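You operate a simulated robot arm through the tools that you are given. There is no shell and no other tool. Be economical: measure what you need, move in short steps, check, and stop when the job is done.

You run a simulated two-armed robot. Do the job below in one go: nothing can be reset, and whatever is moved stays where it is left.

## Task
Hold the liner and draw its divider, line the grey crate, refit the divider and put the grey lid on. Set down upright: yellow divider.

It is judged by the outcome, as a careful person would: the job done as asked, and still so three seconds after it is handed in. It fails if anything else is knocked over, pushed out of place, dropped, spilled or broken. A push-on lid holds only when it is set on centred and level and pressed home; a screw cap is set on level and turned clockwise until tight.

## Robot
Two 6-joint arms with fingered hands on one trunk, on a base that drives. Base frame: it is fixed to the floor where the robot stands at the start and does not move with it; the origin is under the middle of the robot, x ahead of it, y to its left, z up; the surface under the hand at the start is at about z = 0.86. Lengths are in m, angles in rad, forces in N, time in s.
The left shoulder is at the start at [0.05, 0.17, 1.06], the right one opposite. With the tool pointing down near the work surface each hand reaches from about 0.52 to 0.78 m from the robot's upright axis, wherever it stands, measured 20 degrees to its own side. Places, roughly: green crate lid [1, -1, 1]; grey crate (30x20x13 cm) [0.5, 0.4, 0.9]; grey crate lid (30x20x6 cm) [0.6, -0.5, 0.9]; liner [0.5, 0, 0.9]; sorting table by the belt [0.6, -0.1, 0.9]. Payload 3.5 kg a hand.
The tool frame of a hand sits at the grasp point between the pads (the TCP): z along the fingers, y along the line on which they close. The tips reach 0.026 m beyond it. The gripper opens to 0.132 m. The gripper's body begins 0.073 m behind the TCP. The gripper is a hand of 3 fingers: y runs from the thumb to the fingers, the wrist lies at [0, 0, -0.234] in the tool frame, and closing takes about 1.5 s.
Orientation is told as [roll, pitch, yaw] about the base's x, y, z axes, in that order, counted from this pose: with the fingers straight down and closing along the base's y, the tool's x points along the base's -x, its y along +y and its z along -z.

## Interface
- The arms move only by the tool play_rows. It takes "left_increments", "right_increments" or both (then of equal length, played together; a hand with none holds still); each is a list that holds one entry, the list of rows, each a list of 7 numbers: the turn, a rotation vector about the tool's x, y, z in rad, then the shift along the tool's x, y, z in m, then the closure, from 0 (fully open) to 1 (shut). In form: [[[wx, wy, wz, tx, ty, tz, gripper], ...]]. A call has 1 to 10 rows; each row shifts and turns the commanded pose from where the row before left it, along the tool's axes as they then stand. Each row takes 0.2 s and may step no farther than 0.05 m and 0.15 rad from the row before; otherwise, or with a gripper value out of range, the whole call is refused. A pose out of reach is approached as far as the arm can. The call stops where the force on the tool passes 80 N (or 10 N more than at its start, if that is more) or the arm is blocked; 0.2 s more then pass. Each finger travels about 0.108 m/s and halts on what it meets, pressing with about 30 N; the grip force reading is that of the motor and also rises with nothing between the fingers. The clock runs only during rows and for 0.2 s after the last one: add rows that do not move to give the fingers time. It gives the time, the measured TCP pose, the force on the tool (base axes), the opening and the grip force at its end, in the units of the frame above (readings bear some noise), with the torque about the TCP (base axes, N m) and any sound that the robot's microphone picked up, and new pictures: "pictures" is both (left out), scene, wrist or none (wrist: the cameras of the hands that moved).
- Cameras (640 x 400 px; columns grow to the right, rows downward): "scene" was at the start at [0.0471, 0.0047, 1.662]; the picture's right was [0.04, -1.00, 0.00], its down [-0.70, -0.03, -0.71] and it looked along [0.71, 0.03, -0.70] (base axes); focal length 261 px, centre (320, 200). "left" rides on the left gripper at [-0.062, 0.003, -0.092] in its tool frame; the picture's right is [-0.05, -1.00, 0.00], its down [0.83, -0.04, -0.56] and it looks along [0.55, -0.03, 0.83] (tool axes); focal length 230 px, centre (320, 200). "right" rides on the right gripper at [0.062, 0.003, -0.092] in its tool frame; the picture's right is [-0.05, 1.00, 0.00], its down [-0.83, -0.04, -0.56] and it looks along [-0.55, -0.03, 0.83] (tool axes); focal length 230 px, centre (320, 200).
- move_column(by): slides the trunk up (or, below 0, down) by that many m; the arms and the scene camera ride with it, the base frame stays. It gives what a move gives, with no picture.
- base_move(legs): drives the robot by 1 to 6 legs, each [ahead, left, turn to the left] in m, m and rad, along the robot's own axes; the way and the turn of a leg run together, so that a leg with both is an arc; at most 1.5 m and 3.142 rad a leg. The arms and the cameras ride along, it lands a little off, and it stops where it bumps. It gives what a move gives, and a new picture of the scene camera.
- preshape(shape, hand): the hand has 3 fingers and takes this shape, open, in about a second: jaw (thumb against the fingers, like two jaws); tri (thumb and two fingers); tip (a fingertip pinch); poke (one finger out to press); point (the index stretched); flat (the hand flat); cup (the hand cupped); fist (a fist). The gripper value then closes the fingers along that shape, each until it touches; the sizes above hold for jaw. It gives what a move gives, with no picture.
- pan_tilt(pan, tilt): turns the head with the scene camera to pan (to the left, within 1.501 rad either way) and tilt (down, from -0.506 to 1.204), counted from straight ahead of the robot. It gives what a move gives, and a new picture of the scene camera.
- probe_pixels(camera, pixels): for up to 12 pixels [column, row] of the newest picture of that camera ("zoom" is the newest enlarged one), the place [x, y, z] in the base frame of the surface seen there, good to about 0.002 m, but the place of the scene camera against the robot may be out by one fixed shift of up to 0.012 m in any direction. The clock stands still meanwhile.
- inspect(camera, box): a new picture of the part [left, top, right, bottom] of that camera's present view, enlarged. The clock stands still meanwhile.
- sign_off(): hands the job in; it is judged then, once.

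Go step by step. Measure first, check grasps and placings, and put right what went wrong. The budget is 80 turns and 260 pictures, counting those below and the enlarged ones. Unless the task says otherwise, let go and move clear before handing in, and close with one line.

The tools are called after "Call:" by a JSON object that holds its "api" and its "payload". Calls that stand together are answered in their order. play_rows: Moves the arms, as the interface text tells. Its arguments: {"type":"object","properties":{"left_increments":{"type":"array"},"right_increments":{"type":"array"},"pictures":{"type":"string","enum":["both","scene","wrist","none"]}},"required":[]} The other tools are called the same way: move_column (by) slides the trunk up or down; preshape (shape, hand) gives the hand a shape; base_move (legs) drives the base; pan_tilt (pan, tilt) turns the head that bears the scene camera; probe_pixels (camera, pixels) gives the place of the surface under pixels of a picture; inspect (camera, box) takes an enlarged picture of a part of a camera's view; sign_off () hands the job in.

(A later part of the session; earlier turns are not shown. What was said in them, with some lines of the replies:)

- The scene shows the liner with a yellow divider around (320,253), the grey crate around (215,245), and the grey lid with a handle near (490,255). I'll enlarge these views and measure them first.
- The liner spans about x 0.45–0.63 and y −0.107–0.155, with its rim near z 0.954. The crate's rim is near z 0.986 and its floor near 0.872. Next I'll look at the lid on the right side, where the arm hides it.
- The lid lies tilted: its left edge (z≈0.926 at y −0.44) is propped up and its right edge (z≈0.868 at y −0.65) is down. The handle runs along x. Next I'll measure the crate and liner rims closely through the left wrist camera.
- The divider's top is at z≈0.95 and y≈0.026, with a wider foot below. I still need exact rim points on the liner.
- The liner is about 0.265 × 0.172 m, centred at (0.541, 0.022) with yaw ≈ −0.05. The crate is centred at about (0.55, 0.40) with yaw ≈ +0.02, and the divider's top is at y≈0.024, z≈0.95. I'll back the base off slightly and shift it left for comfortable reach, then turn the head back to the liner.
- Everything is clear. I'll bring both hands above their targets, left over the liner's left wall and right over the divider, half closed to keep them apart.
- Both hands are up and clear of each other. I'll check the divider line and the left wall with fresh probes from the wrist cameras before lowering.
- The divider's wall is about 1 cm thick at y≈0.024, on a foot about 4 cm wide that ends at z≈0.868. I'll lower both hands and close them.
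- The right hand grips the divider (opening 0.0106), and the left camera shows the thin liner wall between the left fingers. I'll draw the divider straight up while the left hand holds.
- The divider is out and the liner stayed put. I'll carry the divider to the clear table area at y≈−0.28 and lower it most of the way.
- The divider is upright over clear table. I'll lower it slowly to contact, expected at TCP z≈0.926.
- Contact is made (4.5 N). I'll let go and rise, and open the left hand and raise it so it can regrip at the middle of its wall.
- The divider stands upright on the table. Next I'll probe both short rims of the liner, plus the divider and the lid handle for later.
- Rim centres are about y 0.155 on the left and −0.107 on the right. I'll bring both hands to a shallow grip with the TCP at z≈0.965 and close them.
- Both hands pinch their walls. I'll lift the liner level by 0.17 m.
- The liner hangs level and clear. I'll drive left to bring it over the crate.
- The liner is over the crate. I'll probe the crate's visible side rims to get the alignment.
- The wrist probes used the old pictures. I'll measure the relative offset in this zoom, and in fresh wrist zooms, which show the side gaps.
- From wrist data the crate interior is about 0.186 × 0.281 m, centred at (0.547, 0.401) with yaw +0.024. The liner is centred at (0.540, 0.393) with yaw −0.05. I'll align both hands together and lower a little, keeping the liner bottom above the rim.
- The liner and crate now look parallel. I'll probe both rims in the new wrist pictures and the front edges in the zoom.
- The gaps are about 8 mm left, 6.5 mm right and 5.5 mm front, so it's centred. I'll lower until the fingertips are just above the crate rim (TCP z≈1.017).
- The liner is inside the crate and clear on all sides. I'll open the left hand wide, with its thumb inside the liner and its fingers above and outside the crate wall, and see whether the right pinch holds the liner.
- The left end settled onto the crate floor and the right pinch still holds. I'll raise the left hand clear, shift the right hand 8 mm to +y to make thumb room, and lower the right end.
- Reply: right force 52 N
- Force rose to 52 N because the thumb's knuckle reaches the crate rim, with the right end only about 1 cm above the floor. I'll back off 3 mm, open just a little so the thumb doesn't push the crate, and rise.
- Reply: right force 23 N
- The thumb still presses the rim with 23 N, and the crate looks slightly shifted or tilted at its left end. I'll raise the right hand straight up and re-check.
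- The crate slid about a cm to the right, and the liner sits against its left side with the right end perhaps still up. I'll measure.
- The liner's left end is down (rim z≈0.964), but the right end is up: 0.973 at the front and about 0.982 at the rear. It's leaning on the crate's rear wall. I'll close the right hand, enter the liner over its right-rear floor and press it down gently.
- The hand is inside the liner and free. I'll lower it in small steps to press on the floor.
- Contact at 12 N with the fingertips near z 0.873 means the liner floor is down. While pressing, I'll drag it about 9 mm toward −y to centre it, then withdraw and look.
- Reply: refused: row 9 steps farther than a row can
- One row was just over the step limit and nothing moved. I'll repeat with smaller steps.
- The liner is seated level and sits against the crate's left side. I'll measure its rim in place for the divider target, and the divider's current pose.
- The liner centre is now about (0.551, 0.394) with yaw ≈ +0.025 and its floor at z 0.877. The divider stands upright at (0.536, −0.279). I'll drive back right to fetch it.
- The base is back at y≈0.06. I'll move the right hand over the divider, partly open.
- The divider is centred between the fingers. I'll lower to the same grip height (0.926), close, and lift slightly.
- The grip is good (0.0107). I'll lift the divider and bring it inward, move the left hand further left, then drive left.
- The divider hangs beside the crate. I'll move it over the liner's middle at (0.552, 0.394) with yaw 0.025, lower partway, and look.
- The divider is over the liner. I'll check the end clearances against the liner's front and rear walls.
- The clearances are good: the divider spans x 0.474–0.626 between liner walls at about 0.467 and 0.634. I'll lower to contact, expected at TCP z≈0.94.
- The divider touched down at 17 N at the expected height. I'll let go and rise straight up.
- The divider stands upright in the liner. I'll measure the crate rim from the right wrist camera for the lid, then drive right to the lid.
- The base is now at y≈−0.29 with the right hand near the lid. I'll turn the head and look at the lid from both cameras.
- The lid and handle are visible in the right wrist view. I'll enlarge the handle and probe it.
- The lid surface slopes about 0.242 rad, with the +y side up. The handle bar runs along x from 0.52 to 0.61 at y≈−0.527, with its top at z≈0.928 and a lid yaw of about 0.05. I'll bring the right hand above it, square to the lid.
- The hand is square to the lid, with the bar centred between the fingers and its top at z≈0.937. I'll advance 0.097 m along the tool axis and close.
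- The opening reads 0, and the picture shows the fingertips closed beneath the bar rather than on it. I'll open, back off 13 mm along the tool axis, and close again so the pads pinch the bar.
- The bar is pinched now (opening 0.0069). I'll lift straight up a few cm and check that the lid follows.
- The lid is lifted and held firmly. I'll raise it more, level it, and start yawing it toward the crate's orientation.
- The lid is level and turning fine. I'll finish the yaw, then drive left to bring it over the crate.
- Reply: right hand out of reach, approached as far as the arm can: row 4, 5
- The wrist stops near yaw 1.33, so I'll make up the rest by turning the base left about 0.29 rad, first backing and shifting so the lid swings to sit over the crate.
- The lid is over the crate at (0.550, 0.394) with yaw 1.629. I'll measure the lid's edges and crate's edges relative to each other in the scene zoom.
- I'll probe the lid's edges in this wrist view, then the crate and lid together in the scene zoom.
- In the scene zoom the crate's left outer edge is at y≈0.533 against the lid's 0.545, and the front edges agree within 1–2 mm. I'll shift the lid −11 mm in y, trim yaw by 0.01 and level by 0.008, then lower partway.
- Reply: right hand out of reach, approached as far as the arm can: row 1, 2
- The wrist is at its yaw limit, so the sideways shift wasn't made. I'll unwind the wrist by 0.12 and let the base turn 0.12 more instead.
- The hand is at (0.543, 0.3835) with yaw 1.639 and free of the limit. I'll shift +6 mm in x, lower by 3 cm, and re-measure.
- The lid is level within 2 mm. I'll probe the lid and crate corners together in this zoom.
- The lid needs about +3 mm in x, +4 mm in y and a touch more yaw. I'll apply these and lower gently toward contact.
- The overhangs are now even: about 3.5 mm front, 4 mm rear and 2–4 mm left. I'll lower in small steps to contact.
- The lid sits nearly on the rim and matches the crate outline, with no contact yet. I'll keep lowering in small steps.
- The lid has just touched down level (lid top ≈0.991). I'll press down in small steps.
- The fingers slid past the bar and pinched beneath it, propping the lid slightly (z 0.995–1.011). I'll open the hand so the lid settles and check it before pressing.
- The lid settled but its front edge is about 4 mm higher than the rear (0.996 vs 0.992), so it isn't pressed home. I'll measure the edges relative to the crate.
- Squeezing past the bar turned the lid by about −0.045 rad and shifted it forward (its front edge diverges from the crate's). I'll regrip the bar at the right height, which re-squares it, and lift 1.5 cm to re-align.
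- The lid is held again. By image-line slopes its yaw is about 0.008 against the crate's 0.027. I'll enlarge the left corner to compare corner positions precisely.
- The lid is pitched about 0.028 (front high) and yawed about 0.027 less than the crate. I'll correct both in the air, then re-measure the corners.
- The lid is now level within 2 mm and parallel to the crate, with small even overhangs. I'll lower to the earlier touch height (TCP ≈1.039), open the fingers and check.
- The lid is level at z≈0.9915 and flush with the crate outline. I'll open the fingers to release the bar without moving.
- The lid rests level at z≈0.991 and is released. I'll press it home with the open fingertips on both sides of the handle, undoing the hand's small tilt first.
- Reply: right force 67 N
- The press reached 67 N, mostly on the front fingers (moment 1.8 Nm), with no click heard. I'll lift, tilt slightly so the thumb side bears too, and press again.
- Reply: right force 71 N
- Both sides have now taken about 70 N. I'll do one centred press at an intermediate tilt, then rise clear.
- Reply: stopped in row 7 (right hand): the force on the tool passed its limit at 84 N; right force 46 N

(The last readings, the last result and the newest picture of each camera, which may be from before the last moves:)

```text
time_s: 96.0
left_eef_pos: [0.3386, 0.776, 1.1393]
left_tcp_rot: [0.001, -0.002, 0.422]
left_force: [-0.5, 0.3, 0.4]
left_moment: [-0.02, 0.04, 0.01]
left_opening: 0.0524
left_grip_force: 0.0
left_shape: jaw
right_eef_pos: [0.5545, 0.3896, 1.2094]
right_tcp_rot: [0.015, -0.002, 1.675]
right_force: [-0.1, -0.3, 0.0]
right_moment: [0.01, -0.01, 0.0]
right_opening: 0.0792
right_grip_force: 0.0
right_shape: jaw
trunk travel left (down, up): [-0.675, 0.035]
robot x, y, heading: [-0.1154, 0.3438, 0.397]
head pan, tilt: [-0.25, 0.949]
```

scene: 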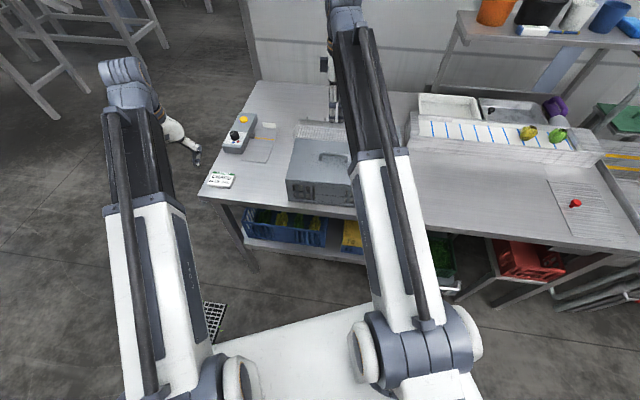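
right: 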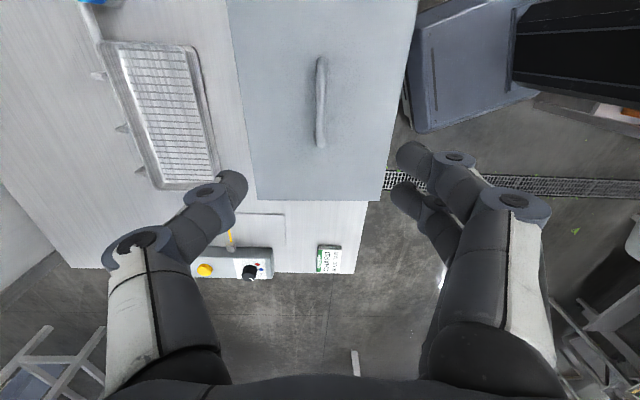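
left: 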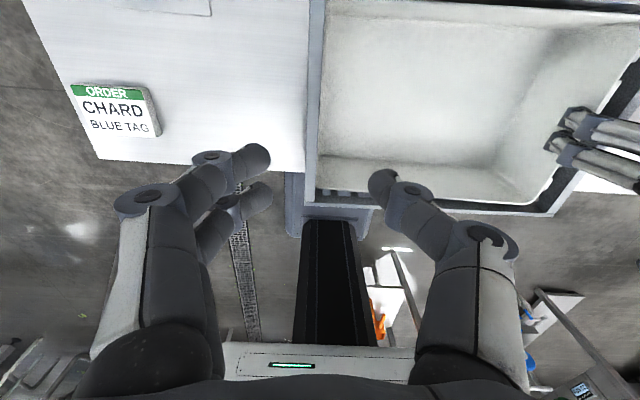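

The centred press peaked at 84 N and the lid looks flush. I'll back the base away for a clear look at the whole crate.

Call:
{"api": "base_move", "payload": {"legs": [[-0.25, -0.15, 0]]}}

Call:
{"api": "pan_tilt", "payload": {"pan": -0.05, "tilt": 0.8}}

```text
time_s: 98.0
left_eef_pos: [0.1665, 0.5429, 1.1394]
left_tcp_rot: [0.0, 0.001, 0.425]
left_force: [-0.1, 0.4, -0.8]
left_moment: [0.01, 0.01, 0.01]
left_opening: 0.0525
left_grip_force: 0.1
left_shape: jaw
right_eef_pos: [0.3816, 0.1563, 1.2106]
right_tcp_rot: [0.016, -0.003, 1.674]
right_force: [0.3, 0.3, -0.2]
right_moment: [0.0, -0.06, 0.01]
right_opening: 0.0793
right_grip_force: 0.1
right_shape: jaw
trunk travel left (down, up): [-0.675, 0.035]
robot x, y, heading: [-0.2883, 0.1121, 0.399]
head pan, tilt: [-0.25, 0.949]
```

scene: 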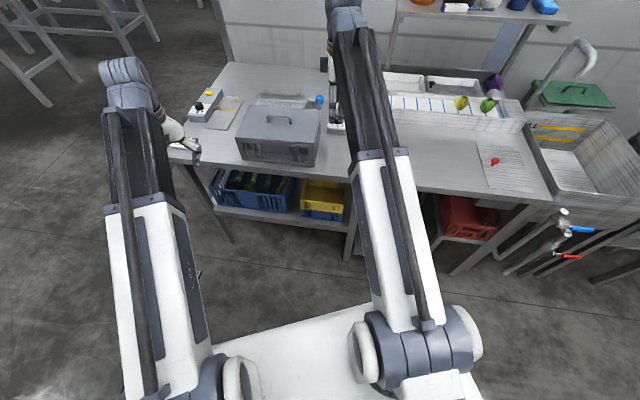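

```text
time_s: 98.7
left_eef_pos: [0.1671, 0.5433, 1.1391]
left_tcp_rot: [-0.001, 0.0, 0.424]
left_force: [-0.1, -0.1, -0.6]
left_moment: [0.0, -0.02, -0.01]
left_opening: 0.0524
left_grip_force: 0.1
left_shape: jaw
right_eef_pos: [0.383, 0.1565, 1.2094]
right_tcp_rot: [0.016, -0.001, 1.673]
right_force: [0.4, 0.3, 0.0]
right_moment: [0.01, -0.01, 0.01]
right_opening: 0.0792
right_grip_force: 0.0
right_shape: jaw
trunk travel left (down, up): [-0.675, 0.035]
robot x, y, heading: [-0.2865, 0.1117, 0.403]
head pan, tilt: [-0.051, 0.799]
```

scene: 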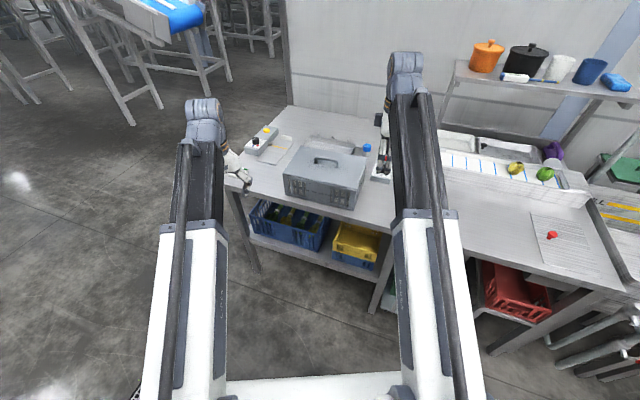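

Call:
{"api": "inspect", "payload": {"camera": "scene", "box": [265, 130, 385, 220]}}

Call:
{"api": "probe_pixels", "payload": {"camera": "zoom", "pixels": [[105, 205], [200, 226], [300, 247], [420, 272], [195, 85], [350, 105], [480, 135], [450, 200], [150, 150], [250, 200]]}}

```text
4.44 times, centred on (325, 175) of scene
```

zoom: 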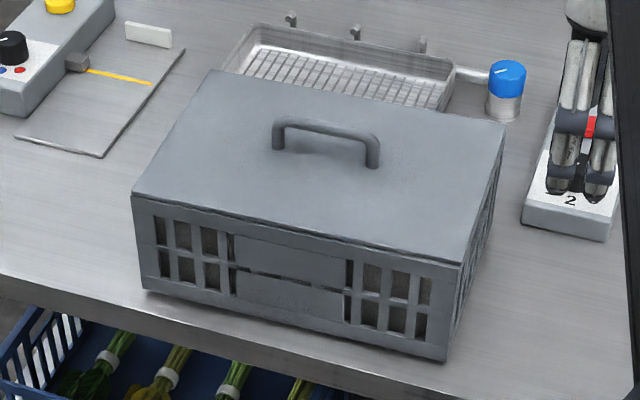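

```text
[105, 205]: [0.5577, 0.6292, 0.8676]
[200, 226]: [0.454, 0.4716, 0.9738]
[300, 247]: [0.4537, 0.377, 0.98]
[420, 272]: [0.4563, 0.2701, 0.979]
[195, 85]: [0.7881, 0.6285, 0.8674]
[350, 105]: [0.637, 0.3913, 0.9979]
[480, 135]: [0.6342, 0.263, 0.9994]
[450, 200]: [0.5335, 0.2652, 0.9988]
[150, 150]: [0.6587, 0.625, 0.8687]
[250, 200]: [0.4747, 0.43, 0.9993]
```

The enlarged view shows the lid flush and level all round (z 0.998–0.999 at four spots), matching the crate outline. The hands are clear and nothing else has been disturbed, so I'm handing in.

Call:
{"api": "sign_off", "payload": {}}

```text
The job is handed in.
```

The job is handed in: the liner is seated in the grey crate, the divider, set down upright in between, is refitted upright, and the grey lid is on level and pressed to 84 N, though I heard no click. The crate slid about 2 cm to the robot's right while I seated the liner, and I left it there.
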